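You operate a simulated robot arm through the tools that you are given. There is no shell and no other tool. Be economical: measure what you need, move in short steps, check, and stop when the job is done.

The job below is to be done with a simulated two-armed robot. You get a single attempt, and the scene is never put back.

Task
Put one of the silver banjo bolts from the top of the red table in the yellow tray. Then stack the small carton that says "2" from the top of the blue bench on top of the small carton marked "3". Then put two of the shim tubes from the top of the blue bench on the shelf of fuel stand four. Do these in the order given. Set down upright: shim tube.

Only the result counts: the job must be done as asked and must still hold three seconds after the hand-in. Knocking over, shifting, dropping, spilling or breaking anything else fails it.

Robot
Two 7-joint arms with two-finger parallel grippers on one trunk, on a base that drives. Base frame: it is fixed to the floor where the robot stands at the start and does not move with it; the origin is under the middle of the robot, x ahead of it, y to its left, z up; the surface under the hand at the start is at about z = 0.85. Lengths are in m, angles in rad, forces in N, time in s.
The left shoulder is at the start at [0.07, 0.134, 1.201], the right one opposite. With the tool pointing down near the work surface each hand reaches from about 0.1 to 0.64 m from the robot's upright axis, wherever it stands, measured 20 degrees to its own side. Places, roughly: shelf of fuel stand four [-0.9, 3.3, 0.4]; shim tube [-4.5, 3.5, 0.75]; silver banjo bolt (2x2x4 cm) [0.5, 0, 0.9]; small carton [-4.75, 3.5, 0.75]. Payload 1.57 kg a hand.
The tool frame of a hand sits at the grasp point between the pads (the TCP): z along the fingers, y along the line on which they close. The tips reach 0.03 m beyond it. Largest opening 0.08 m; finger width 0.017, thickness 0.012; the body of the gripper, 0.04 by 0.082 m, starts 0.08 m behind the TCP.
Orientation is that of the tool frame in the base frame, as a unit quaternion [w, x, y, z]. With the fingers straight down and closing along the base's y, the tool's x points along the base's -x, its y along +y and its z along -z.

Tools
- The arms move only by the tool drive_tool. It takes "left_increments", "right_increments" or both (then of equal length, played together; a hand with none holds still); each is a list of rows, each a list of 3 entries, a list of its own where there are three numbers: the turn, a rotation vector about the tool's x, y, z in rad, then the shift along the tool's x, y, z in m, then the opening in per cent of the stroke, from 0 (shut) to 100 (fully open). In form: [[[ax, ay, az], [x, y, z], hand], ...]. A call has 1 to 20 rows; each row is the pose to reach, as a shift and turn from the pose commanded when the call began, along the tool's axes at that moment. Each row takes 0.2 s and may step no farther than 0.05 m and 0.15 rad from the row before; otherwise, or with a gripper value out of range, the whole call is refused. A pose out of reach is approached as far as the arm can. The call stops where the force on the tool passes 40 N (or 10 N more than at its start, if that is more) or the arm is blocked; 0.2 s more then pass. Each finger travels about 0.153 m/s and halts on what it meets, pressing with about 24 N; the grip force reading is that of the motor and also rises with nothing between the fingers. The clock runs only during rows and for 0.2 s after the last one: add rows that repeat a pose to give the fingers time. The reply holds the time, the measured pose of the TCP, the force on the tool along the base axes, the opening and the grip force, in the units named above and with some noise, with the torque about the TCP (base axes, N m) and any sound that the robot's microphone picked up.
- Cameras (640 x 400 px; columns grow to the right, rows downward): "scene" is now at [0.059, 0.0726, 1.3984]; the picture's right is [0.99, -0.11, -0.00], its down [-0.09, -0.82, -0.57] and it looks along [0.06, 0.57, -0.82] (base axes); focal length 214 px, centre (320, 200). "left" rides on the left gripper at [0.072, 0.007, -0.122] in its tool frame; the picture's right is [-0.09, 1.00, 0.00], its down [-0.84, -0.08, -0.54] and it looks along [-0.54, -0.05, 0.84] (tool axes); focal length 238 px, centre (320, 200). "right" rides on the right gripper at [0.072, -0.007, -0.122] in its tool frame; the picture's right is [0.09, 1.00, 0.00], its down [-0.84, 0.08, -0.54] and it looks along [-0.54, 0.05, 0.84] (tool axes); focal length 238 px, centre (320, 200). There is no depth. A picture from a camera that has moved, and an enlarged one, comes with that camera's place and axes in the base frame and with its lens.
- snapshot(camera): a new picture of that camera. It takes no simulated time.
- slide_trunk(by): slides the trunk up (or, below 0, down) by that many m; the arms and the scene camera ride with it, the base frame stays. It gives what a move gives, with no picture.
- base_move(legs): drives the robot by 1 to 6 legs, each [ahead, left, turn to the left] in m, m and rad, along the robot's own axes; the way and the turn of a leg run together, so that a leg with both is an arc; at most 1.5 m and 3.142 rad a leg. The arms and the cameras ride along, it lands a little off, and it stops where it bumps. It gives what a move gives.
- head_to(pan, tilt): turns the head with the scene camera to pan (to the left, within 1.501 rad either way) and tilt (down, from -0.506 to 1.204), counted from straight ahead of the robot. It gives what a move gives.
- enlarge(camera, box): a new picture of the part [left, top, right, bottom] of that camera's present view, enlarged. It takes no simulated time.
- sign_off(): hands the job in; it is judged then, once.

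Go step by step. Nothing tells you exact positions but the pictures and the camera data: compare them with the known pose of the tool, close in by small moves and look again before you grip or let go. The budget is 165 turns and 122 pictures, counting those below and the enlarged ones. Unless the task says otherwise, let go and move clear before handing in.

The tools are called after "Call:" by a JSON object that holds its "api" and its "payload". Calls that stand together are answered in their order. drive_tool: Moves the arms, as the interface text tells. Its arguments: {"type":"object","properties":{"left_increments":{"type":"array"},"right_increments":{"type":"array"}},"required":[]} The other tools are called the same way: slide_trunk (by) slides the trunk up or down; base_move (legs) drives the base; head_to (pan, tilt) turns the head that bears the scene camera; snapshot (camera) takes a picture; enlarge (camera, box) takes an enlarged picture of a part of a camera's view; sign_off () hands the job in.

At the start:

```text
time: 0.0
left_tcp_pos: [0.3199, 0.4342, 1.1548]
left_ee_rot: [0.0, -0.001, 1.0, -0.001]
left_force: [-0.5, -0.2, 0.0]
left_torque: [-0.07, 0.04, 0.01]
left_width: 0.0799
left_finger_force: 0.0
right_tcp_pos: [0.4817, 0.0221, 1.18]
right_ee_rot: [0.0, -0.001, 1.0, 0.0]
right_force: [-0.2, -0.2, -0.1]
right_torque: [-0.03, 0.01, 0.03]
right_width: 0.0798
right_finger_force: 0.1
trunk travel left (down, up): [-0.775, 0.165]
robot x, y, heading: [-0.0003, 0.0048, -0.001]
head pan, tilt: [1.464, 0.962]
```

scene: 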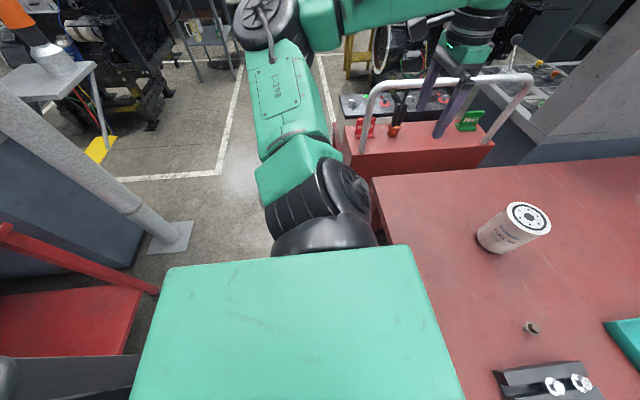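
right: 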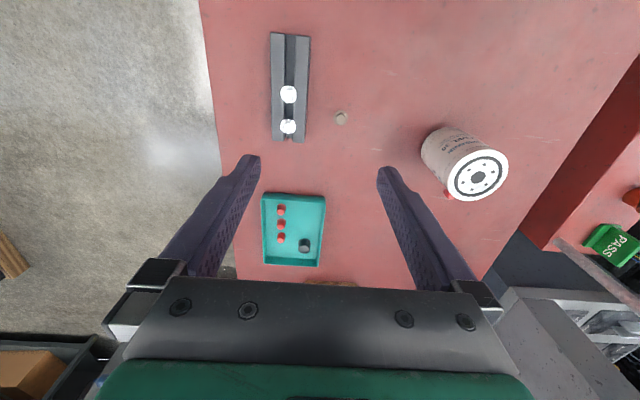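
left: 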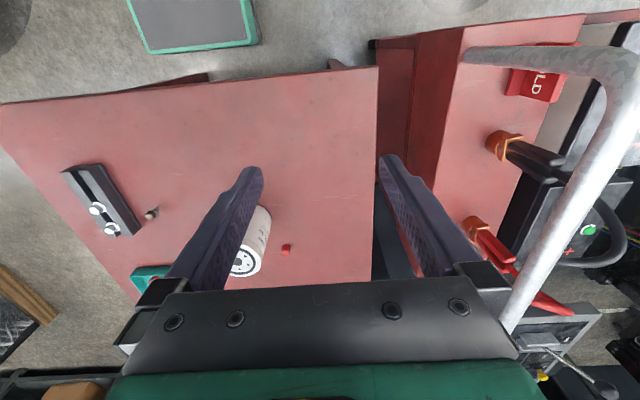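

I see the red table with a dark rail holding two silver bolts, a teal tray and a canister. The yellow tray isn't visible yet, so I'll turn the head forward to look.

Call:
{"api": "head_to", "payload": {"pan": -0.3, "tilt": 0.9}}

Call:
{"api": "snapshot", "payload": {"camera": "scene"}}

Call:
{"api": "enlarge", "payload": {"camera": "right", "box": [200, 20, 400, 145]}}

```text
time: 1.8
left_tcp_pos: [0.3191, 0.4348, 1.1574]
left_ee_rot: [0.001, 0.0, 1.0, -0.001]
left_force: [-0.7, -0.3, -0.3]
left_torque: [-0.01, 0.01, 0.01]
left_width: 0.0801
left_finger_force: 0.1
right_tcp_pos: [0.4816, 0.0221, 1.1795]
right_ee_rot: [0.0, 0.0, 1.0, 0.0]
right_force: [0.1, -0.2, -0.2]
right_torque: [0.01, -0.03, 0.02]
right_width: 0.0803
right_finger_force: 0.1
trunk travel left (down, up): [-0.775, 0.165]
robot x, y, heading: [0.0016, -0.0008, -0.007]
head pan, tilt: [-0.3, 0.901]
```

```text
118 pictures are left
camera scene: at [0.1235, -0.0213, 1.4028], right [-0.3, -0.96, 0.0], down [-0.75, 0.23, -0.62], along [0.59, -0.18, -0.78], focal length 214 px, centre (320, 200)
```

scene: 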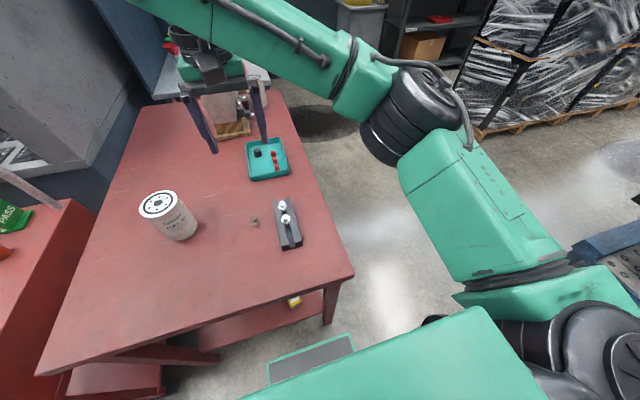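

```text
3.20 times, centred on (300, 82) of right
camera zoom: at [0.409, 0.016, 1.3004], right [-0.09, 1.0, 0.0], down [0.84, 0.08, 0.54], along [0.54, 0.05, -0.84], focal length 763 px, centre (384, 576)
```

zoom: 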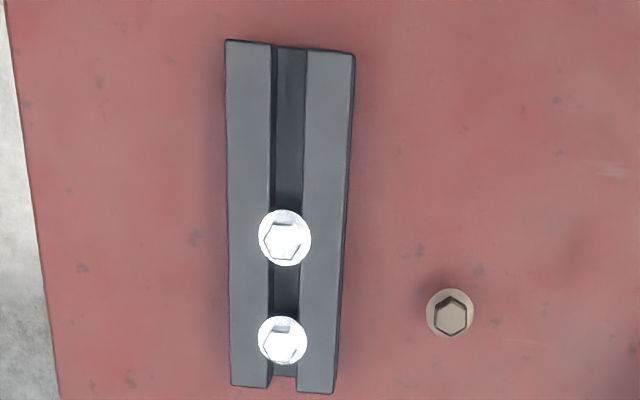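

The bolts sit in a slotted rail. I need to find the yellow tray, so I'll zoom on the candidates.

Call:
{"api": "enlarge", "payload": {"camera": "scene", "box": [180, 70, 320, 157]}}

Call:
{"api": "enlarge", "payload": {"camera": "scene", "box": [220, 170, 380, 370]}}

Call:
{"api": "enlarge", "payload": {"camera": "right", "box": [240, 180, 400, 290]}}

```text
4.57 times, centred on (250, 114) of scene
camera zoom: at [0.1235, -0.0213, 1.4028], right [-0.3, -0.96, 0.0], down [-0.75, 0.23, -0.62], along [0.59, -0.18, -0.78], focal length 980 px, centre (640, 595)
```

zoom: 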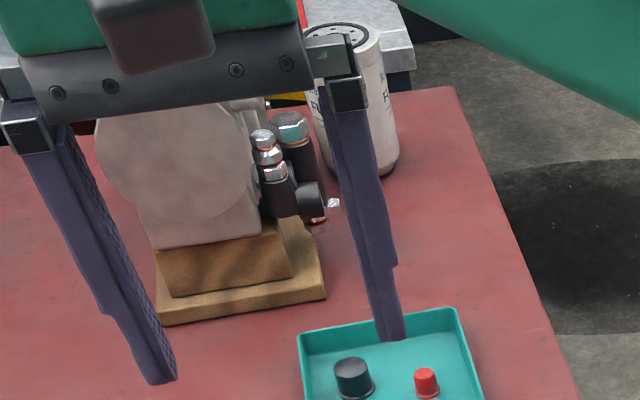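

```text
2.00 times, centred on (300, 270) of scene
camera zoom: at [0.1235, -0.0213, 1.4028], right [-0.3, -0.96, 0.0], down [-0.75, 0.23, -0.62], along [0.59, -0.18, -0.78], focal length 429 px, centre (360, 60)
```

zoom: 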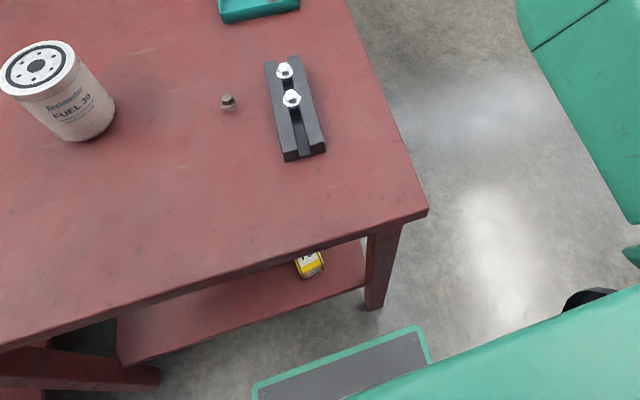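

```text
3.64 times, centred on (320, 235) of right
camera zoom: at [0.409, 0.016, 1.3004], right [-0.09, 1.0, 0.0], down [0.84, 0.08, 0.54], along [0.54, 0.05, -0.84], focal length 867 px, centre (320, 73)
```

zoom: 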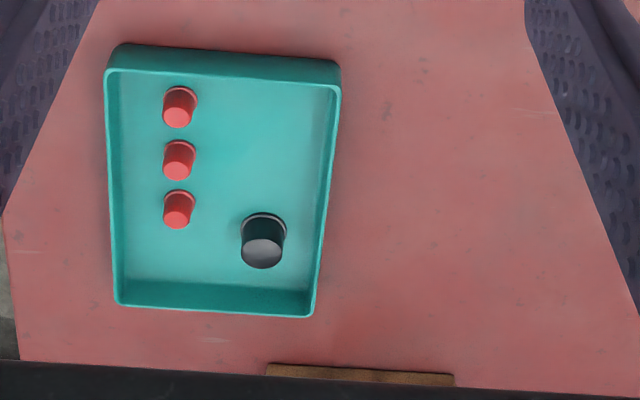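

The yellow thing behind the far canister may be the tray. I'll raise the head to look around farther.

Call:
{"api": "head_to", "payload": {"pan": -0.1, "tilt": 0.4}}

Call:
{"api": "snapshot", "payload": {"camera": "scene"}}

Call:
{"api": "head_to", "payload": {"pan": 1.2, "tilt": 0.45}}

Call:
{"api": "snapshot", "payload": {"camera": "scene"}}

```text
time: 2.7
left_tcp_pos: [0.3197, 0.4333, 1.1558]
left_ee_rot: [-0.001, 0.0, 1.0, 0.0]
left_force: [0.5, 0.1, 0.5]
left_torque: [0.02, 0.0, 0.01]
left_width: 0.0798
left_finger_force: 0.1
right_tcp_pos: [0.4804, 0.0224, 1.18]
right_ee_rot: [0.0, 0.0, 1.0, 0.0]
right_force: [0.7, -0.3, 0.2]
right_torque: [0.01, 0.03, 0.02]
right_width: 0.08
right_finger_force: 0.0
trunk travel left (down, up): [-0.775, 0.165]
robot x, y, heading: [0.0008, -0.0016, 0.001]
head pan, tilt: [-0.099, 0.4]
```

```text
113 pictures are left
camera scene: at [0.1435, -0.0083, 1.4457], right [-0.1, -0.99, 0.0], down [-0.39, 0.04, -0.92], along [0.92, -0.09, -0.39], focal length 214 px, centre (320, 200)
```

scene: 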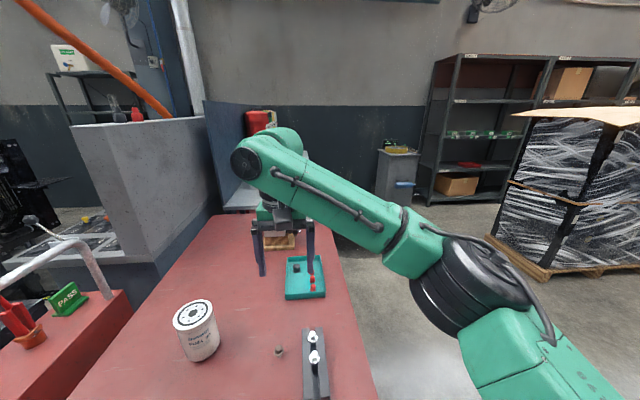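

```text
time: 4.2
left_tcp_pos: [0.3203, 0.434, 1.1562]
left_ee_rot: [0.0, 0.001, 1.0, 0.0]
left_force: [-1.0, -0.5, 0.1]
left_torque: [-0.01, -0.02, 0.02]
left_width: 0.0799
left_finger_force: 0.0
right_tcp_pos: [0.4806, 0.0222, 1.1783]
right_ee_rot: [0.0, 0.0, 1.0, -0.001]
right_force: [0.3, -0.5, 0.4]
right_torque: [-0.01, -0.03, -0.01]
right_width: 0.08
right_finger_force: 0.1
trunk travel left (down, up): [-0.775, 0.165]
robot x, y, heading: [-0.0015, 0.0004, 0.001]
head pan, tilt: [1.201, 0.45]
```

```text
112 pictures are left
camera scene: at [0.0847, 0.0866, 1.4412], right [0.93, -0.36, 0.0], down [-0.16, -0.41, -0.9], along [0.33, 0.84, -0.44], focal length 214 px, centre (320, 200)
```

scene: 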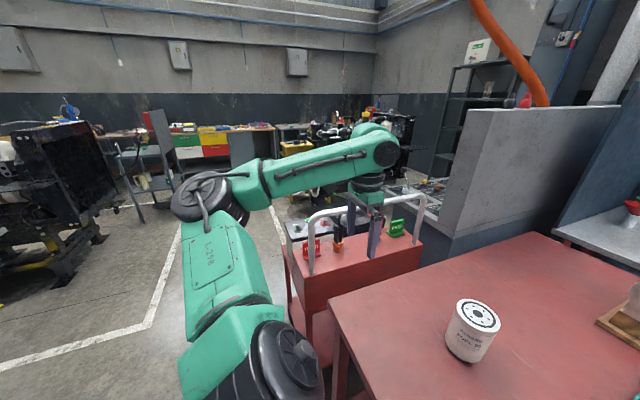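

A grey cabinet beyond the table seems to have a yellow tray on it. I'll zoom in.

Call:
{"api": "head_to", "payload": {"pan": -0.3, "tilt": 0.35}}

Call:
{"api": "enlarge", "payload": {"camera": "scene", "box": [240, 120, 400, 220]}}

Call:
{"api": "head_to", "payload": {"pan": -1.4, "tilt": 0.45}}

Call:
{"api": "snapshot", "payload": {"camera": "scene"}}

```text
time: 5.8
left_tcp_pos: [0.3194, 0.4336, 1.1564]
left_ee_rot: [0.001, 0.0, 1.0, 0.0]
left_force: [0.8, 0.9, 1.0]
left_torque: [-0.01, 0.0, -0.02]
left_width: 0.0801
left_finger_force: 0.0
right_tcp_pos: [0.4806, 0.0218, 1.1797]
right_ee_rot: [0.0, 0.0, 1.0, 0.0]
right_force: [-0.3, -1.1, -0.3]
right_torque: [0.04, -0.03, 0.0]
right_width: 0.0802
right_finger_force: 0.1
trunk travel left (down, up): [-0.775, 0.165]
robot x, y, heading: [-0.0, -0.0026, -0.002]
head pan, tilt: [-0.3, 0.351]
```

```text
4.00 times, centred on (320, 170) of scene
camera zoom: at [0.1404, -0.0265, 1.4504], right [-0.3, -0.96, 0.0], down [-0.33, 0.1, -0.94], along [0.9, -0.28, -0.34], focal length 858 px, centre (320, 320)
```

zoom: 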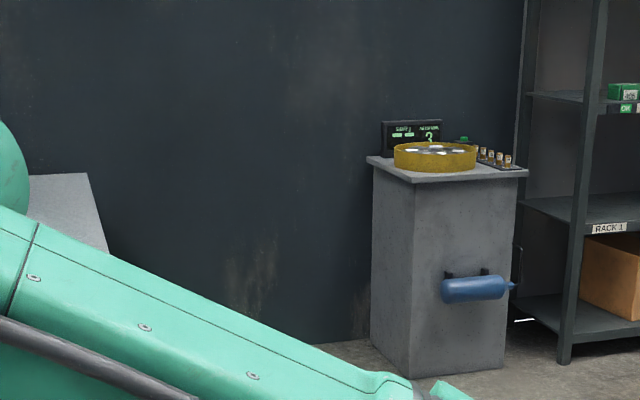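

```text
time: 7.1
left_tcp_pos: [0.3219, 0.4347, 1.1566]
left_ee_rot: [0.0, 0.0, 1.0, 0.0]
left_force: [-0.1, 0.6, -0.4]
left_torque: [0.0, 0.01, -0.02]
left_width: 0.0802
left_finger_force: 0.0
right_tcp_pos: [0.4815, 0.0225, 1.1796]
right_ee_rot: [0.0, 0.0, 1.0, 0.0]
right_force: [0.0, -0.2, 0.1]
right_torque: [0.0, 0.03, 0.0]
right_width: 0.0798
right_finger_force: 0.0
trunk travel left (down, up): [-0.775, 0.165]
robot x, y, heading: [-0.0012, 0.0017, 0.001]
head pan, tilt: [-1.4, 0.45]
```

```text
110 pictures are left
camera scene: at [0.0672, -0.0896, 1.4412], right [-0.99, -0.17, 0.0], down [-0.07, 0.43, -0.9], along [0.15, -0.89, -0.44], focal length 214 px, centre (320, 200)
```

scene: 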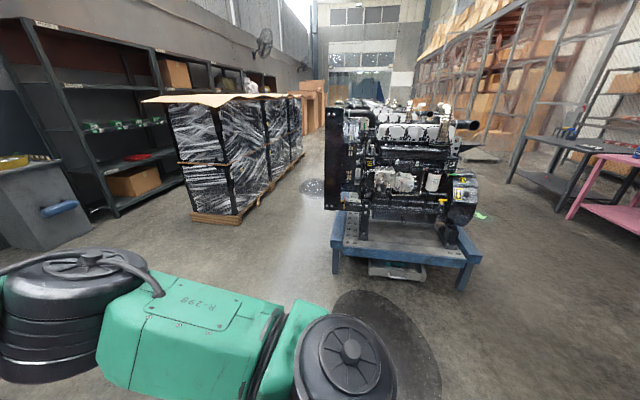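

The tray search continues, but the bolt comes first. Bolts seem at about x 0.48 and 0.53, y −0.03, and I'll lower the right hand over them for a closer look.

Call:
{"api": "drive_tool", "payload": {"right_increments": [[[0, 0, 0], [0, -0.02, 0.04], 100], [[0, 0, 0], [0, -0.05, 0.08], 100], [[0, 0, 0], [0, -0.05, 0.125], 100]]}}

Call:
{"api": "snapshot", "payload": {"camera": "right"}}

Call:
{"api": "head_to", "payload": {"pan": 0.0, "tilt": 0.45}}

Call:
{"api": "snapshot", "payload": {"camera": "scene"}}

```text
time: 7.9
left_tcp_pos: [0.3203, 0.4356, 1.1556]
left_ee_rot: [0.001, 0.0, 1.0, 0.0]
left_force: [-0.5, -0.3, 0.1]
left_torque: [0.01, 0.04, 0.01]
left_width: 0.0797
left_finger_force: 0.1
right_tcp_pos: [0.4814, -0.0265, 1.0544]
right_ee_rot: [0.0, 0.0, 1.0, 0.0]
right_force: [0.5, 0.3, -0.3]
right_torque: [-0.02, -0.03, -0.02]
right_width: 0.0799
right_finger_force: 0.2
trunk travel left (down, up): [-0.775, 0.165]
robot x, y, heading: [0.0028, -0.0029, -0.006]
head pan, tilt: [-1.4, 0.45]
```

```text
109 pictures are left
camera right: at [0.4088, -0.0325, 1.1748], right [-0.09, 1.0, 0.0], down [0.84, 0.08, 0.54], along [0.54, 0.05, -0.84], focal length 238 px, centre (320, 200)
```

right: 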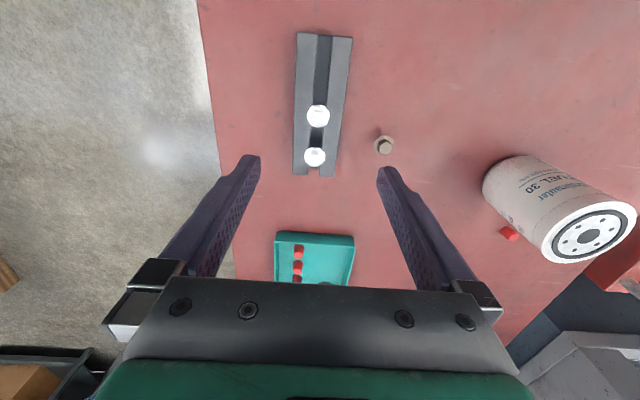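

```text
time: 9.4
left_tcp_pos: [0.3212, 0.4343, 1.1568]
left_ee_rot: [0.0, 0.0, 1.0, 0.0]
left_force: [0.5, 0.1, 0.6]
left_torque: [0.0, 0.01, -0.01]
left_width: 0.0799
left_finger_force: 0.1
right_tcp_pos: [0.4815, -0.0273, 1.0544]
right_ee_rot: [0.0, -0.001, 1.0, 0.0]
right_force: [-0.3, -0.3, 0.4]
right_torque: [-0.04, 0.01, 0.0]
right_width: 0.0805
right_finger_force: 0.1
trunk travel left (down, up): [-0.775, 0.165]
robot x, y, heading: [-0.0, -0.001, 0.0]
head pan, tilt: [0.0, 0.45]
```

```text
108 pictures are left
camera scene: at [0.1433, 0.0007, 1.4412], right [0.0, -1.0, 0.0], down [-0.44, 0.0, -0.9], along [0.9, 0.0, -0.44], focal length 214 px, centre (320, 200)
```

scene: 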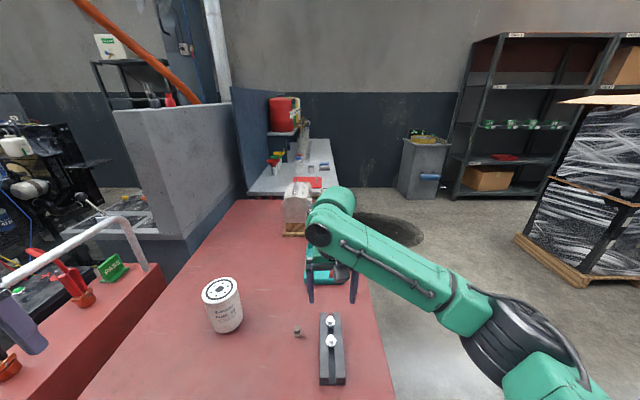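

The nearer bolt's head top is at about (0.477, −0.029, 0.886). I'll zoom on the rail and on the far bench with coloured items.

Call:
{"api": "enlarge", "payload": {"camera": "scene", "box": [230, 90, 390, 240]}}

Call:
{"api": "enlarge", "payload": {"camera": "scene", "box": [280, 300, 370, 390]}}

Call:
{"api": "enlarge", "payload": {"camera": "right", "box": [280, 80, 400, 180]}}

```text
2.67 times, centred on (310, 165) of scene
camera zoom: at [0.1433, 0.0007, 1.4412], right [0.0, -1.0, 0.0], down [-0.44, 0.0, -0.9], along [0.9, 0.0, -0.44], focal length 572 px, centre (347, 293)
```

zoom: 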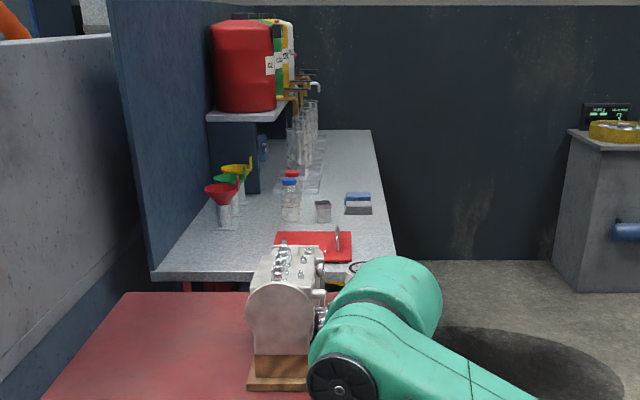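

```text
4.44 times, centred on (325, 345) of scene
camera zoom: at [0.1433, 0.0007, 1.4412], right [0.0, -1.0, 0.0], down [-0.44, 0.0, -0.9], along [0.9, 0.0, -0.44], focal length 953 px, centre (298, -444)
```

zoom: 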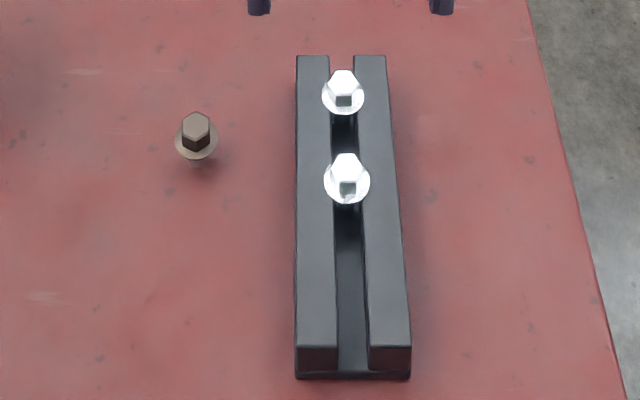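

```text
4.00 times, centred on (340, 130) of right
camera zoom: at [0.4087, -0.0333, 1.1754], right [-0.09, 1.0, 0.0], down [0.84, 0.08, 0.54], along [0.54, 0.05, -0.84], focal length 953 px, centre (240, 480)
```

zoom: 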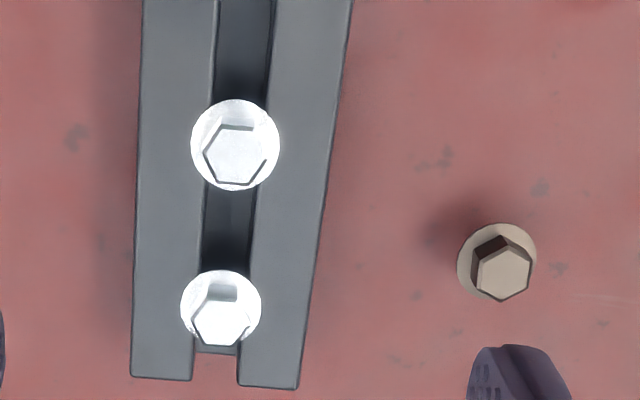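

The slot is a plain channel with the bolts hanging by their flanges, so a straight lift should do. I'll descend over the nearer bolt to just above its head and check.

Call:
{"api": "drive_tool", "payload": {"right_increments": [[[0, 0, 0], [0.0045, -0.0015, 0.04], 60], [[0, 0, 0], [0.0045, -0.0015, 0.08], 50], [[0, 0, 0], [0.0045, -0.0015, 0.115], 50]]}}

Call:
{"api": "enlarge", "payload": {"camera": "right", "box": [240, 100, 400, 260]}}

Call:
{"api": "head_to", "payload": {"pan": 0.0, "tilt": 0.9}}

Call:
{"api": "enlarge", "payload": {"camera": "scene", "box": [260, 150, 400, 270]}}

```text
time: 10.2
left_tcp_pos: [0.32, 0.4328, 1.1572]
left_ee_rot: [0.0, -0.001, 1.0, 0.0]
left_force: [-0.6, 0.4, 0.1]
left_torque: [-0.03, -0.01, -0.02]
left_width: 0.08
left_finger_force: 0.0
right_tcp_pos: [0.4762, -0.0287, 0.9386]
right_ee_rot: [-0.001, 0.001, 1.0, 0.001]
right_force: [-0.2, -1.3, -0.5]
right_torque: [0.01, -0.02, 0.0]
right_width: 0.0399
right_finger_force: 0.1
trunk travel left (down, up): [-0.775, 0.165]
robot x, y, heading: [0.001, 0.0019, -0.004]
head pan, tilt: [0.0, 0.45]
```

```text
2.50 times, centred on (320, 180) of right
camera zoom: at [0.4038, -0.0355, 1.0602], right [-0.09, 1.0, 0.0], down [0.84, 0.08, 0.54], along [0.54, 0.05, -0.84], focal length 596 px, centre (320, 250)
```

zoom: 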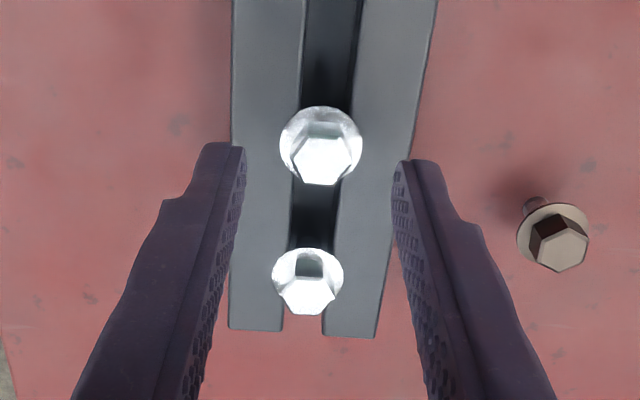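

```text
time: 11.1
left_tcp_pos: [0.3195, 0.4348, 1.1563]
left_ee_rot: [0.0, 0.0, 1.0, 0.0]
left_force: [0.3, 0.8, 0.7]
left_torque: [0.03, 0.02, -0.01]
left_width: 0.0801
left_finger_force: 0.0
right_tcp_pos: [0.4755, -0.0294, 0.9404]
right_ee_rot: [0.0, 0.001, 1.0, 0.0]
right_force: [0.6, 0.4, 0.6]
right_torque: [0.0, -0.01, 0.0]
right_width: 0.0398
right_finger_force: 0.1
trunk travel left (down, up): [-0.775, 0.165]
robot x, y, heading: [0.0014, 0.001, 0.002]
head pan, tilt: [0.0, 0.901]
```

```text
3.33 times, centred on (330, 210) of scene
camera zoom: at [0.1269, 0.0009, 1.4029], right [0.0, -1.0, 0.0], down [-0.78, 0.0, -0.62], along [0.62, 0.0, -0.78], focal length 715 px, centre (287, 167)
```

zoom: 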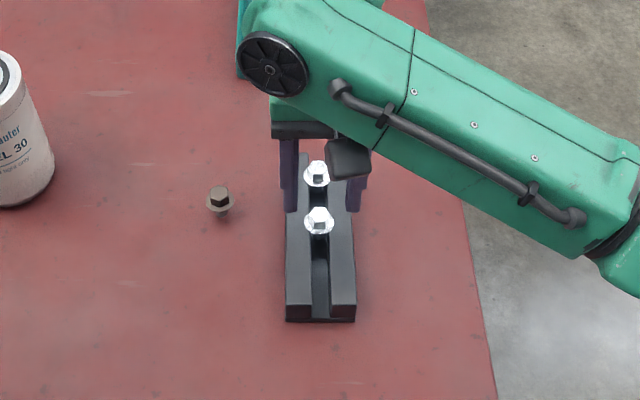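

The head is centred about 4 mm farther ahead of my TCP. I'll correct and lower to just above the rail, then look before gripping.

Call:
{"api": "drive_tool", "payload": {"right_increments": [[[0, 0, 0], [-0.004, 0.0015, 0.0], 45], [[0, 0, 0], [-0.004, 0.0015, 0.015], 40], [[0, 0, 0], [-0.004, 0.0015, 0.027], 40]]}}

Call:
{"api": "enlarge", "payload": {"camera": "right", "box": [240, 100, 400, 260]}}

Call:
{"api": "enlarge", "payload": {"camera": "scene", "box": [290, 170, 360, 230]}}

```text
time: 11.9
left_tcp_pos: [0.3207, 0.4333, 1.1559]
left_ee_rot: [0.0, -0.001, 1.0, 0.001]
left_force: [-0.3, -0.3, -0.8]
left_torque: [-0.01, -0.01, -0.02]
left_width: 0.08
left_finger_force: 0.0
right_tcp_pos: [0.4809, -0.0283, 0.9118]
right_ee_rot: [0.0, -0.001, 1.0, 0.0]
right_force: [-0.6, -0.3, 0.2]
right_torque: [0.04, -0.01, -0.01]
right_width: 0.032
right_finger_force: 0.1
trunk travel left (down, up): [-0.775, 0.165]
robot x, y, heading: [-0.0004, 0.0001, 0.002]
head pan, tilt: [0.0, 0.901]
```

```text
2.50 times, centred on (320, 180) of right
camera zoom: at [0.4086, -0.0344, 1.0333], right [-0.09, 1.0, 0.0], down [0.84, 0.08, 0.54], along [0.54, 0.05, -0.84], focal length 596 px, centre (320, 250)
```

zoom: 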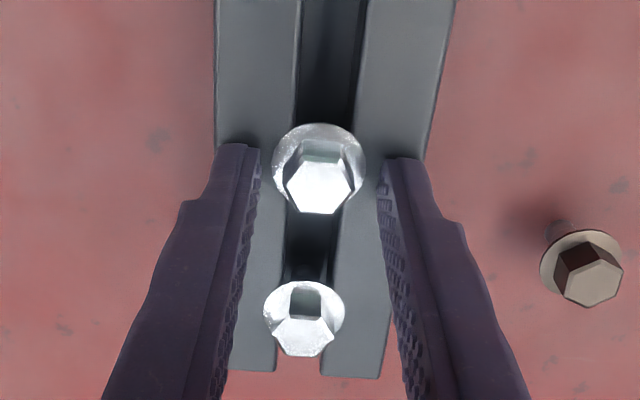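

```text
6.67 times, centred on (325, 200) of scene
camera zoom: at [0.1269, 0.0008, 1.4028], right [0.0, -1.0, 0.0], down [-0.78, 0.0, -0.62], along [0.62, 0.0, -0.78], focal length 1430 px, centre (287, 200)
```

zoom: 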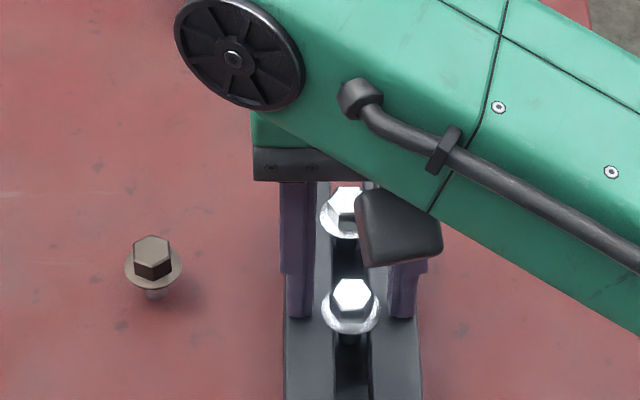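

Alignment looks good. I'll lower 5 mm more and close.

Call:
{"api": "drive_tool", "payload": {"right_increments": [[[0, 0, 0], [-0.001, 0.0005, 0.005], 40], [[0, 0, 0], [-0.001, 0.0005, 0.005], 0], [[0, 0, 0], [-0.001, 0.0005, 0.005], 0], [[0, 0, 0], [-0.001, 0.0005, 0.005], 0]]}}

Call:
{"api": "enlarge", "payload": {"camera": "right", "box": [240, 100, 400, 260]}}

```text
time: 12.9
left_tcp_pos: [0.3178, 0.4347, 1.1563]
left_ee_rot: [0.002, -0.001, 1.0, -0.001]
left_force: [0.4, -1.2, -0.2]
left_torque: [0.03, 0.02, 0.02]
left_width: 0.08
left_finger_force: 0.0
right_tcp_pos: [0.4817, -0.0285, 0.9117]
right_ee_rot: [0.006, 0.001, 1.0, 0.001]
right_force: [-6.8, -3.7, 19.3]
right_torque: [-0.4, 0.43, -0.06]
right_width: 0.018
right_finger_force: 24.0
trunk travel left (down, up): [-0.775, 0.165]
robot x, y, heading: [0.0032, 0.0028, 0.001]
head pan, tilt: [0.0, 0.901]
stopped in row 4 (right hand): the force on the tool passed its limit at 41 N (the readings are from after the stop); the commanded pose is now the measured one
```

```text
2.50 times, centred on (320, 180) of right
camera zoom: at [0.4076, -0.0344, 1.0323], right [-0.09, 1.0, 0.0], down [0.83, 0.07, 0.55], along [0.55, 0.05, -0.83], focal length 596 px, centre (320, 250)
```

zoom: 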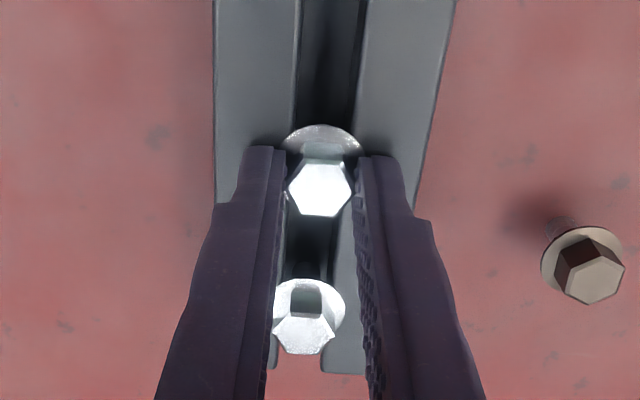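

The fingers are pressed on the flange or rail and gripping at 18 mm. I'll lift straight up gently.

Call:
{"api": "drive_tool", "payload": {"right_increments": [[[0, 0, 0], [0, 0, -0.003], 0], [[0, 0, 0], [0, 0, -0.01], 0], [[0, 0, 0], [0, 0, -0.025], 0], [[0, 0, 0], [0, 0, -0.05], 0], [[0, 0, 0], [0, 0, -0.09], 0]]}}

Call:
{"api": "snapshot", "payload": {"camera": "right"}}

Call:
{"api": "snapshot", "payload": {"camera": "scene"}}

```text
time: 14.2
left_tcp_pos: [0.3194, 0.433, 1.1549]
left_ee_rot: [0.001, -0.001, 1.0, 0.0]
left_force: [0.8, 0.5, 0.3]
left_torque: [-0.01, 0.02, -0.02]
left_width: 0.0799
left_finger_force: 0.1
right_tcp_pos: [0.4824, -0.0287, 0.9996]
right_ee_rot: [0.003, 0.0, 1.0, 0.0]
right_force: [0.2, -0.3, 0.1]
right_torque: [0.01, 0.02, 0.02]
right_width: 0.0001
right_finger_force: 20.9
trunk travel left (down, up): [-0.775, 0.165]
robot x, y, heading: [0.0037, -0.0031, 0.001]
head pan, tilt: [0.0, 0.901]
```

```text
99 pictures are left
camera right: at [0.4088, -0.0351, 1.1203], right [-0.09, 1.0, 0.0], down [0.83, 0.08, 0.55], along [0.55, 0.05, -0.84], focal length 238 px, centre (320, 200)
```

right: 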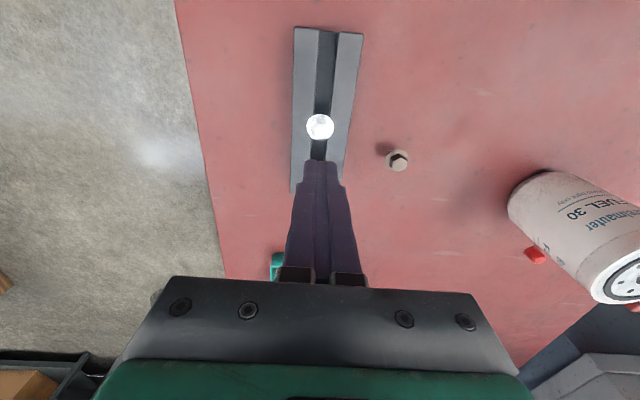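

```text
98 pictures are left
camera scene: at [0.1265, 0.0004, 1.4028], right [0.0, -1.0, 0.0], down [-0.78, 0.0, -0.62], along [0.62, 0.0, -0.78], focal length 214 px, centre (320, 200)
```

scene: 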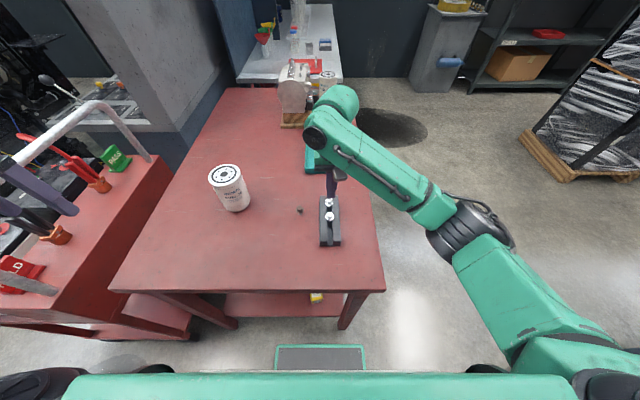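

The grip slipped off: the hex head was caught across its corners. I'll look closely at hex orientation before rotating the hand to take it on its flats.

Call:
{"api": "drive_tool", "payload": {"right_increments": [[[0, 0, 0], [0.02, 0, 0.0], 40], [[0, 0, 0], [0.04, 0, 0], 80], [[0, 0, 0], [0.04, 0, 0], 100]]}}

Call:
{"api": "enlarge", "payload": {"camera": "right", "box": [280, 100, 400, 220]}}

```text
time: 14.9
left_tcp_pos: [0.3202, 0.4337, 1.1565]
left_ee_rot: [0.0, 0.0, 1.0, 0.0]
left_force: [0.2, 0.5, -0.2]
left_torque: [0.01, 0.01, -0.03]
left_width: 0.0802
left_finger_force: 0.0
right_tcp_pos: [0.443, -0.0278, 0.9992]
right_ee_rot: [0.003, 0.001, 1.0, 0.0]
right_force: [0.6, -0.1, -0.7]
right_torque: [0.01, 0.01, 0.05]
right_width: 0.0803
right_finger_force: 0.1
trunk travel left (down, up): [-0.775, 0.165]
robot x, y, heading: [0.0009, -0.0039, 0.0]
head pan, tilt: [0.0, 0.901]
```

```text
3.33 times, centred on (340, 160) of right
camera zoom: at [0.3695, -0.0345, 1.1196], right [-0.09, 1.0, 0.0], down [0.83, 0.08, 0.55], along [0.54, 0.05, -0.84], focal length 794 px, centre (253, 333)
```

zoom: 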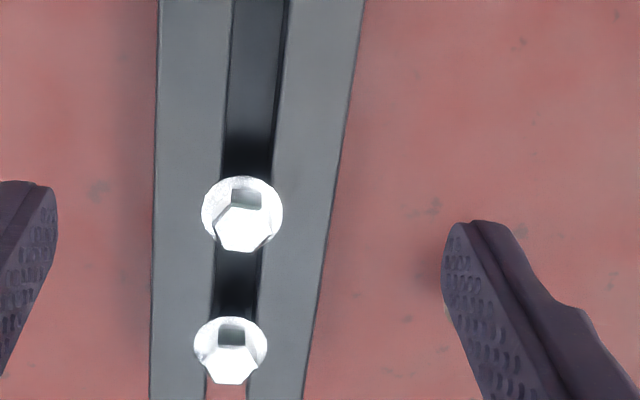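

The hex flats face fore and aft, so I'll turn the hand 90° and grip along x. I rotate while staying above the rail.

Call:
{"api": "drive_tool", "payload": {"right_increments": [[[0, 0, 0.14], [-0.02, 0, 0], 60], [[0, 0, 0.28], [-0.039, 0, 0], 50], [[0, 0, 0.42], [-0.039, 0, 0], 50], [[0, 0, 0.56], [-0.039, 0, 0], 50], [[0, 0, 0.7], [-0.039, 0, 0], 50], [[0, 0, 0.84], [-0.039, 0, 0], 50], [[0, 0, 0.98], [-0.039, 0, 0], 50], [[0, 0, 1.12], [-0.039, 0, 0], 50], [[0, 0, 1.26], [-0.039, 0, 0], 50], [[0, 0, 1.4], [-0.039, 0, 0], 50], [[0, 0, 1.53], [-0.039, 0, 0], 50], [[0, 0, 1.57], [-0.039, 0, 0.04], 50]]}}

Call:
{"api": "enlarge", "payload": {"camera": "right", "box": [240, 100, 400, 260]}}

```text
time: 17.6
left_tcp_pos: [0.3206, 0.4353, 1.1561]
left_ee_rot: [0.001, 0.0, 1.0, 0.001]
left_force: [0.1, 0.5, -0.2]
left_torque: [0.0, 0.07, 0.01]
left_width: 0.0801
left_finger_force: 0.0
right_tcp_pos: [0.4823, -0.0277, 0.9601]
right_ee_rot: [0.002, 0.708, 0.706, 0.003]
right_force: [0.4, -0.1, 0.4]
right_torque: [0.01, 0.0, 0.02]
right_width: 0.0398
right_finger_force: 0.0
trunk travel left (down, up): [-0.775, 0.165]
robot x, y, heading: [0.0003, 0.0035, 0.003]
head pan, tilt: [0.0, 0.901]
```

```text
2.50 times, centred on (320, 180) of right
camera zoom: at [0.4751, 0.0445, 1.0806], right [1.0, 0.09, 0.01], down [0.07, -0.84, 0.54], along [0.05, -0.54, -0.84], focal length 596 px, centre (320, 250)
```

zoom: 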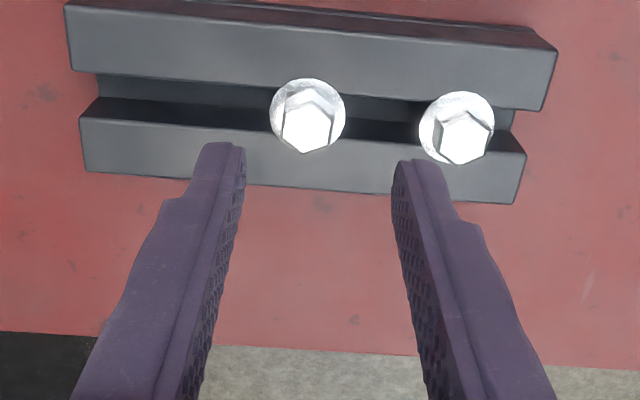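

The flats now face the fingers. I'll correct by about 4 mm toward me and descend to the head top, then recheck.

Call:
{"api": "drive_tool", "payload": {"right_increments": [[[0, 0, 0], [-0.0015, -0.004, 0.015], 40], [[0, 0, 0], [-0.0015, -0.004, 0.034], 40]]}}

Call:
{"api": "enlarge", "payload": {"camera": "right", "box": [260, 120, 380, 240]}}

Call:
{"api": "enlarge", "payload": {"camera": "scene", "box": [290, 180, 370, 250]}}

```text
time: 18.1
left_tcp_pos: [0.3204, 0.4355, 1.1563]
left_ee_rot: [0.0, 0.0, 1.0, 0.0]
left_force: [-0.3, 0.3, 0.4]
left_torque: [0.0, 0.02, 0.0]
left_width: 0.0801
left_finger_force: 0.0
right_tcp_pos: [0.4781, -0.0295, 0.9258]
right_ee_rot: [0.002, 0.707, 0.707, 0.004]
right_force: [-0.4, -0.6, 0.6]
right_torque: [0.0, -0.03, 0.01]
right_width: 0.032
right_finger_force: 0.1
trunk travel left (down, up): [-0.775, 0.165]
robot x, y, heading: [-0.0038, 0.0004, 0.0]
head pan, tilt: [0.0, 0.901]
```

```text
3.33 times, centred on (320, 180) of right
camera zoom: at [0.4711, 0.0425, 1.0468], right [1.0, 0.09, 0.01], down [0.07, -0.84, 0.54], along [0.05, -0.54, -0.84], focal length 794 px, centre (320, 267)
```

zoom: 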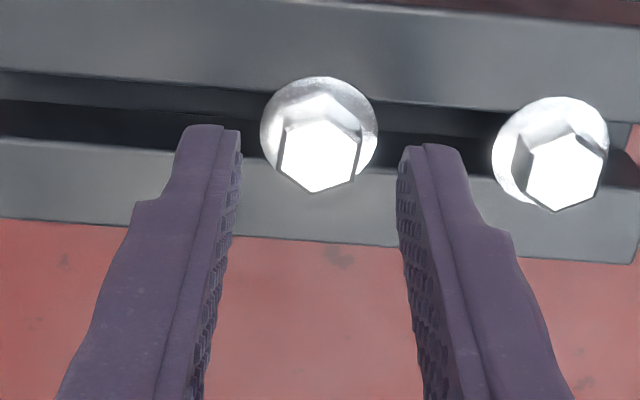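

```text
5.71 times, centred on (330, 215) of scene
camera zoom: at [0.1273, 0.0009, 1.4028], right [0.0, -1.0, 0.0], down [-0.78, 0.0, -0.62], along [0.62, 0.0, -0.78], focal length 1226 px, centre (263, 114)
```

zoom: 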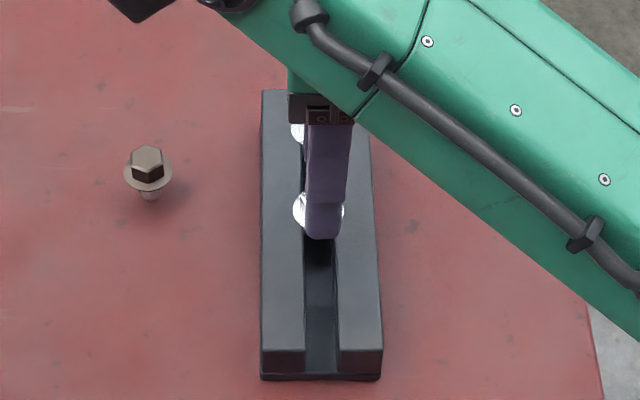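

Aligned within about 2 mm. I'll nudge 1.5 mm in +y and lower to just above the flange.

Call:
{"api": "drive_tool", "payload": {"right_increments": [[[0, 0, 0], [0.0015, 0, 0.006], 40], [[0, 0, 0], [0.0015, 0, 0.0105], 40], [[0, 0, 0], [0.0015, 0, 0.0105], 40]]}}

Call:
{"api": "enlarge", "payload": {"camera": "right", "box": [260, 120, 380, 240]}}

```text
time: 18.9
left_tcp_pos: [0.3202, 0.4348, 1.157]
left_ee_rot: [0.0, 0.001, 1.0, 0.0]
left_force: [0.1, 0.0, -0.5]
left_torque: [-0.03, 0.0, 0.0]
left_width: 0.0798
left_finger_force: 0.1
right_tcp_pos: [0.478, -0.027, 0.9152]
right_ee_rot: [0.001, 0.708, 0.706, 0.003]
right_force: [0.0, 0.3, 0.5]
right_torque: [0.01, 0.01, 0.02]
right_width: 0.0322
right_finger_force: 0.1
trunk travel left (down, up): [-0.775, 0.165]
robot x, y, heading: [-0.0, -0.0035, -0.0]
head pan, tilt: [0.0, 0.901]
```

```text
3.33 times, centred on (320, 180) of right
camera zoom: at [0.4705, 0.0437, 1.0362], right [1.0, 0.09, 0.01], down [0.07, -0.84, 0.54], along [0.05, -0.54, -0.84], focal length 794 px, centre (320, 267)
```

zoom: 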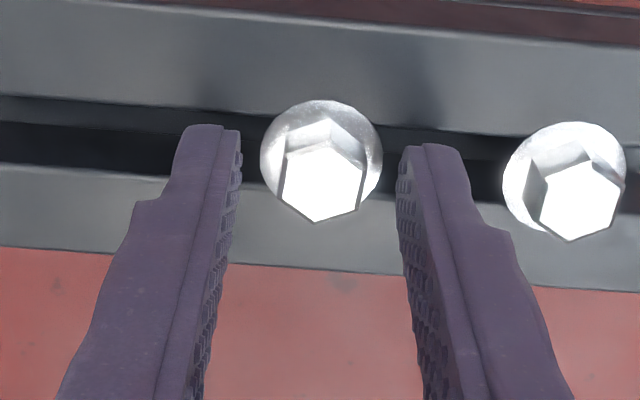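

I'll close here, just above the flange, 1 mm lower.

Call:
{"api": "drive_tool", "payload": {"right_increments": [[[0, 0, 0], [0, 0, 0.001], 20], [[0, 0, 0], [0, 0, 0.001], 0], [[0, 0, 0], [0, 0, 0.001], 0], [[0, 0, 0], [0, 0, 0.001], 0]]}}

Call:
{"api": "enlarge", "payload": {"camera": "right", "box": [260, 120, 380, 240]}}

```text
time: 19.9
left_tcp_pos: [0.3195, 0.4336, 1.1552]
left_ee_rot: [0.0, 0.0, 1.0, 0.0]
left_force: [0.2, 0.3, -0.2]
left_torque: [0.04, -0.02, -0.01]
left_width: 0.08
left_finger_force: 0.0
right_tcp_pos: [0.4778, -0.0291, 0.9143]
right_ee_rot: [0.002, 0.708, 0.706, 0.004]
right_force: [2.5, -1.2, 8.7]
right_torque: [-0.05, -0.01, -0.02]
right_width: 0.0178
right_finger_force: 24.2
trunk travel left (down, up): [-0.775, 0.165]
robot x, y, heading: [0.0037, 0.0002, -0.002]
head pan, tilt: [0.0, 0.901]
```

```text
3.33 times, centred on (320, 180) of right
camera zoom: at [0.4703, 0.0437, 1.036], right [1.0, 0.09, 0.01], down [0.07, -0.84, 0.54], along [0.06, -0.54, -0.84], focal length 794 px, centre (320, 267)
```

zoom: 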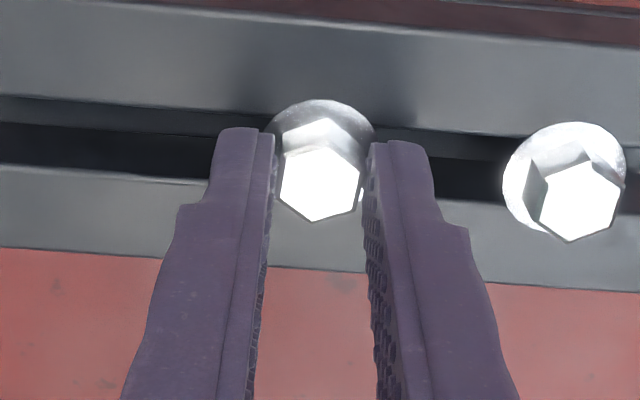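

Gripping at 17.8 mm. I'll lift a little and check the width.

Call:
{"api": "drive_tool", "payload": {"right_increments": [[[0, 0, 0], [0, 0, -0.003], 0], [[0, 0, 0], [0, 0, -0.006], 0], [[0, 0, 0], [0, 0, -0.01], 0]]}}

Call:
{"api": "enlarge", "payload": {"camera": "right", "box": [260, 120, 380, 240]}}

```text
time: 20.8
left_tcp_pos: [0.3197, 0.4346, 1.156]
left_ee_rot: [0.0, -0.001, 1.0, 0.0]
left_force: [0.4, 0.7, -0.2]
left_torque: [-0.02, -0.04, 0.03]
left_width: 0.08
left_finger_force: 0.1
right_tcp_pos: [0.4781, -0.0264, 0.9235]
right_ee_rot: [0.002, 0.708, 0.706, 0.003]
right_force: [0.2, 0.6, -0.6]
right_torque: [0.01, -0.01, 0.0]
right_width: 0.0177
right_finger_force: 24.3
trunk travel left (down, up): [-0.775, 0.165]
robot x, y, heading: [0.0033, -0.0031, 0.003]
head pan, tilt: [0.0, 0.901]
```

```text
3.33 times, centred on (320, 180) of right
camera zoom: at [0.4707, 0.0446, 1.0455], right [1.0, 0.09, 0.01], down [0.07, -0.84, 0.54], along [0.05, -0.54, -0.84], focal length 794 px, centre (320, 267)
```

zoom: 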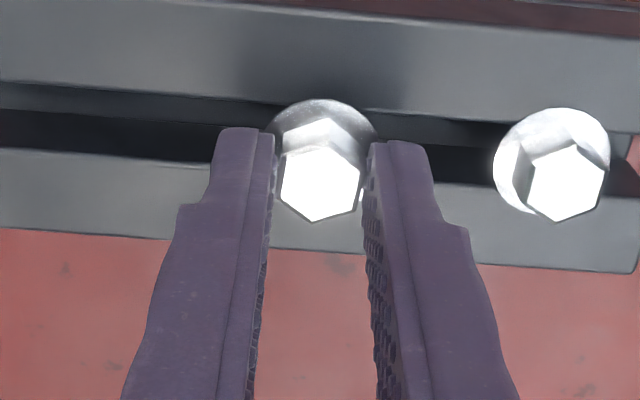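

The bolt is rising with the hand. I'll continue lifting to about z 1.05 slowly.

Call:
{"api": "drive_tool", "payload": {"right_increments": [[[0, 0, 0], [0, 0, -0.01], 0], [[0, 0, 0], [0, 0, -0.025], 0], [[0, 0, 0], [0, 0, -0.05], 0], [[0, 0, 0], [0, 0, -0.08], 0], [[0, 0, 0], [0, 0, -0.11], 0], [[0, 0, 0], [0, 0, -0.14], 0], [[0, 0, 0], [0, 0, -0.17], 0]]}}

Call:
{"api": "snapshot", "payload": {"camera": "right"}}

Call:
{"api": "snapshot", "payload": {"camera": "scene"}}

```text
time: 22.4
left_tcp_pos: [0.3188, 0.4347, 1.1558]
left_ee_rot: [0.0, 0.0, 1.0, 0.0]
left_force: [-0.3, -1.0, 0.4]
left_torque: [-0.03, 0.02, -0.01]
left_width: 0.0797
left_finger_force: 0.2
right_tcp_pos: [0.4755, -0.0261, 1.0951]
right_ee_rot: [0.003, 0.707, 0.707, 0.003]
right_force: [0.2, 0.4, 0.2]
right_torque: [0.03, -0.04, -0.01]
right_width: 0.0179
right_finger_force: 23.9
trunk travel left (down, up): [-0.775, 0.165]
robot x, y, heading: [0.0014, -0.0013, 0.001]
head pan, tilt: [0.0, 0.901]
```

```text
90 pictures are left
camera right: at [0.4682, 0.0452, 1.2164], right [1.0, 0.09, 0.01], down [0.07, -0.84, 0.54], along [0.05, -0.54, -0.84], focal length 238 px, centre (320, 200)
```

right: 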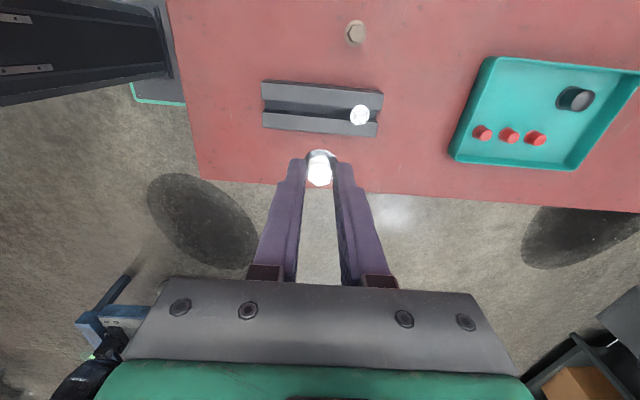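

```text
89 pictures are left
camera scene: at [0.1263, 0.001, 1.4028], right [0.0, -1.0, 0.0], down [-0.78, 0.0, -0.62], along [0.62, 0.0, -0.78], focal length 214 px, centre (320, 200)
```

scene: 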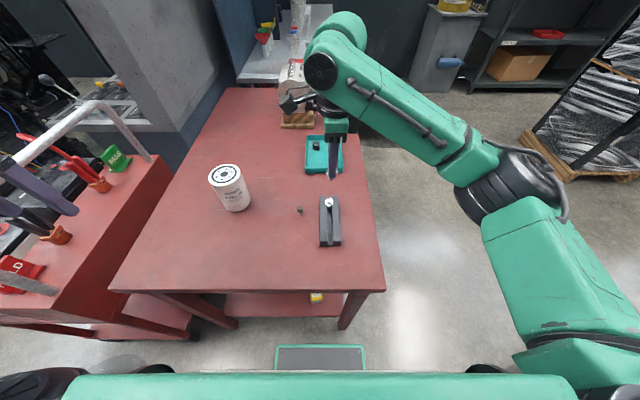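

The bolt is held. Now I'll identify the yellow tray: zoom on the grey cabinet's yellow item and on the lower shelf's.

Call:
{"api": "enlarge", "payload": {"camera": "scene", "box": [290, 280, 350, 320]}}

Call:
{"api": "head_to", "payload": {"pan": -0.4, "tilt": 0.3}}

Call:
{"api": "enlarge", "payload": {"camera": "scene", "box": [290, 130, 390, 220]}}

Call:
{"api": "snapshot", "payload": {"camera": "scene"}}

```text
10.00 times, centred on (320, 300) of scene
camera zoom: at [0.1263, 0.001, 1.4028], right [0.0, -1.0, 0.0], down [-0.78, 0.0, -0.62], along [0.62, 0.0, -0.78], focal length 2145 px, centre (320, -800)
```

zoom: 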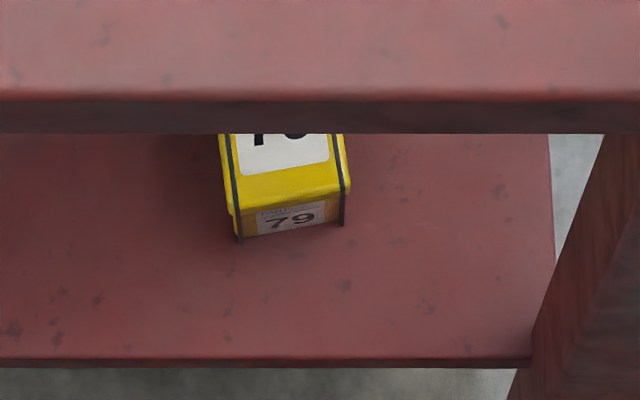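

```text
time: 23.4
left_tcp_pos: [0.3211, 0.4347, 1.1563]
left_ee_rot: [0.0, 0.0, 1.0, -0.001]
left_force: [0.2, 0.2, -0.2]
left_torque: [-0.01, 0.02, 0.01]
left_width: 0.0799
left_finger_force: 0.1
right_tcp_pos: [0.4762, -0.0279, 1.0947]
right_ee_rot: [0.002, 0.708, 0.706, 0.003]
right_force: [0.4, -0.4, 0.5]
right_torque: [-0.01, -0.02, 0.0]
right_width: 0.018
right_finger_force: 24.9
trunk travel left (down, up): [-0.775, 0.165]
robot x, y, heading: [0.0, -0.0013, -0.001]
head pan, tilt: [-0.4, 0.3]
```

```text
4.44 times, centred on (340, 175) of scene
camera zoom: at [0.1375, -0.0355, 1.455], right [-0.39, -0.92, 0.0], down [-0.27, 0.12, -0.95], along [0.88, -0.37, -0.3], focal length 953 px, centre (231, 311)
```

zoom: 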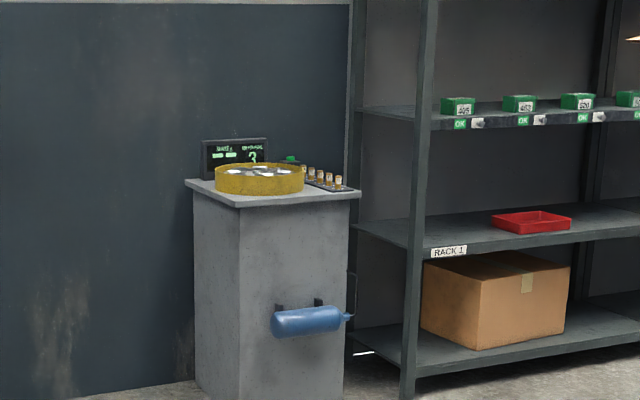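

```text
86 pictures are left
camera scene: at [0.1375, -0.0355, 1.455], right [-0.39, -0.92, 0.0], down [-0.27, 0.12, -0.95], along [0.88, -0.37, -0.3], focal length 214 px, centre (320, 200)
```

scene: 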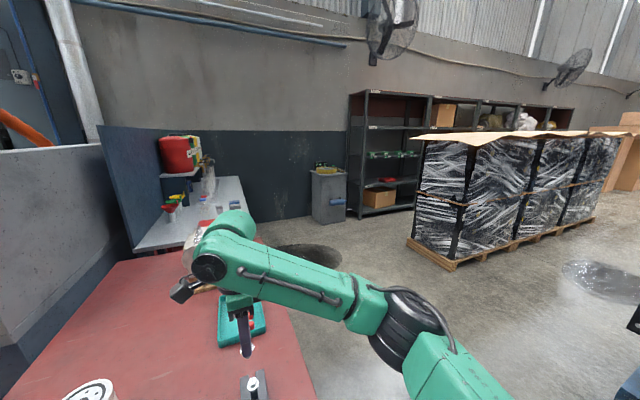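

The grey cabinet's item is a device, not a tray. Two earlier views put a yellow object at about (1.36, 0.03, 0.87), on the far end of the red table, so I'll drive right past the table's edge to look.

Call:
{"api": "base_move", "payload": {"legs": [[0, -0.7, 0]]}}

Call:
{"api": "head_to", "payload": {"pan": 0.5, "tilt": 0.5}}

Call:
{"api": "snapshot", "payload": {"camera": "scene"}}

```text
time: 27.2
left_tcp_pos: [0.3201, -0.2702, 1.1552]
left_ee_rot: [0.0, -0.001, 1.0, 0.0]
left_force: [0.0, -1.1, 0.0]
left_torque: [-0.06, -0.02, 0.01]
left_width: 0.0799
left_finger_force: 0.0
right_tcp_pos: [0.4773, -0.7305, 1.0953]
right_ee_rot: [0.002, 0.707, 0.708, 0.003]
right_force: [-0.5, 0.6, -0.2]
right_torque: [0.03, -0.01, 0.0]
right_width: 0.018
right_finger_force: 24.3
trunk travel left (down, up): [-0.775, 0.165]
robot x, y, heading: [0.0032, -0.705, 0.01]
head pan, tilt: [-0.4, 0.3]
```

```text
time: 28.4
left_tcp_pos: [0.3198, -0.2722, 1.1553]
left_ee_rot: [-0.001, -0.002, 1.0, 0.0]
left_force: [-0.8, 0.3, -0.1]
left_torque: [-0.02, 0.03, -0.02]
left_width: 0.0801
left_finger_force: 0.1
right_tcp_pos: [0.4773, -0.7306, 1.0946]
right_ee_rot: [0.002, 0.707, 0.707, 0.004]
right_force: [-0.7, 0.3, 0.5]
right_torque: [0.01, -0.02, 0.01]
right_width: 0.0176
right_finger_force: 23.8
trunk travel left (down, up): [-0.775, 0.165]
robot x, y, heading: [-0.0007, -0.7087, 0.002]
head pan, tilt: [0.499, 0.499]
```

```text
85 pictures are left
camera scene: at [0.1322, -0.661, 1.4367], right [0.48, -0.88, 0.0], down [-0.42, -0.23, -0.88], along [0.77, 0.42, -0.48], focal length 214 px, centre (320, 200)
```

scene: 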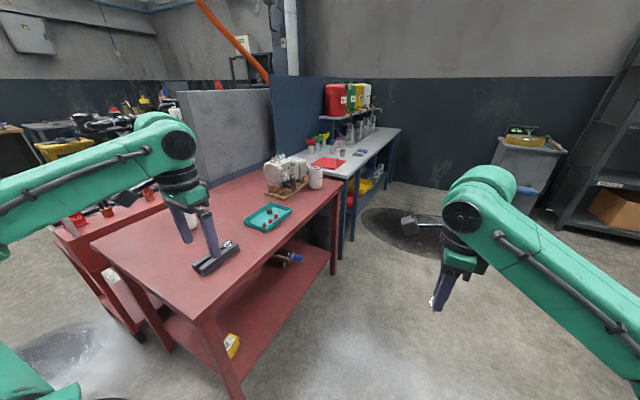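

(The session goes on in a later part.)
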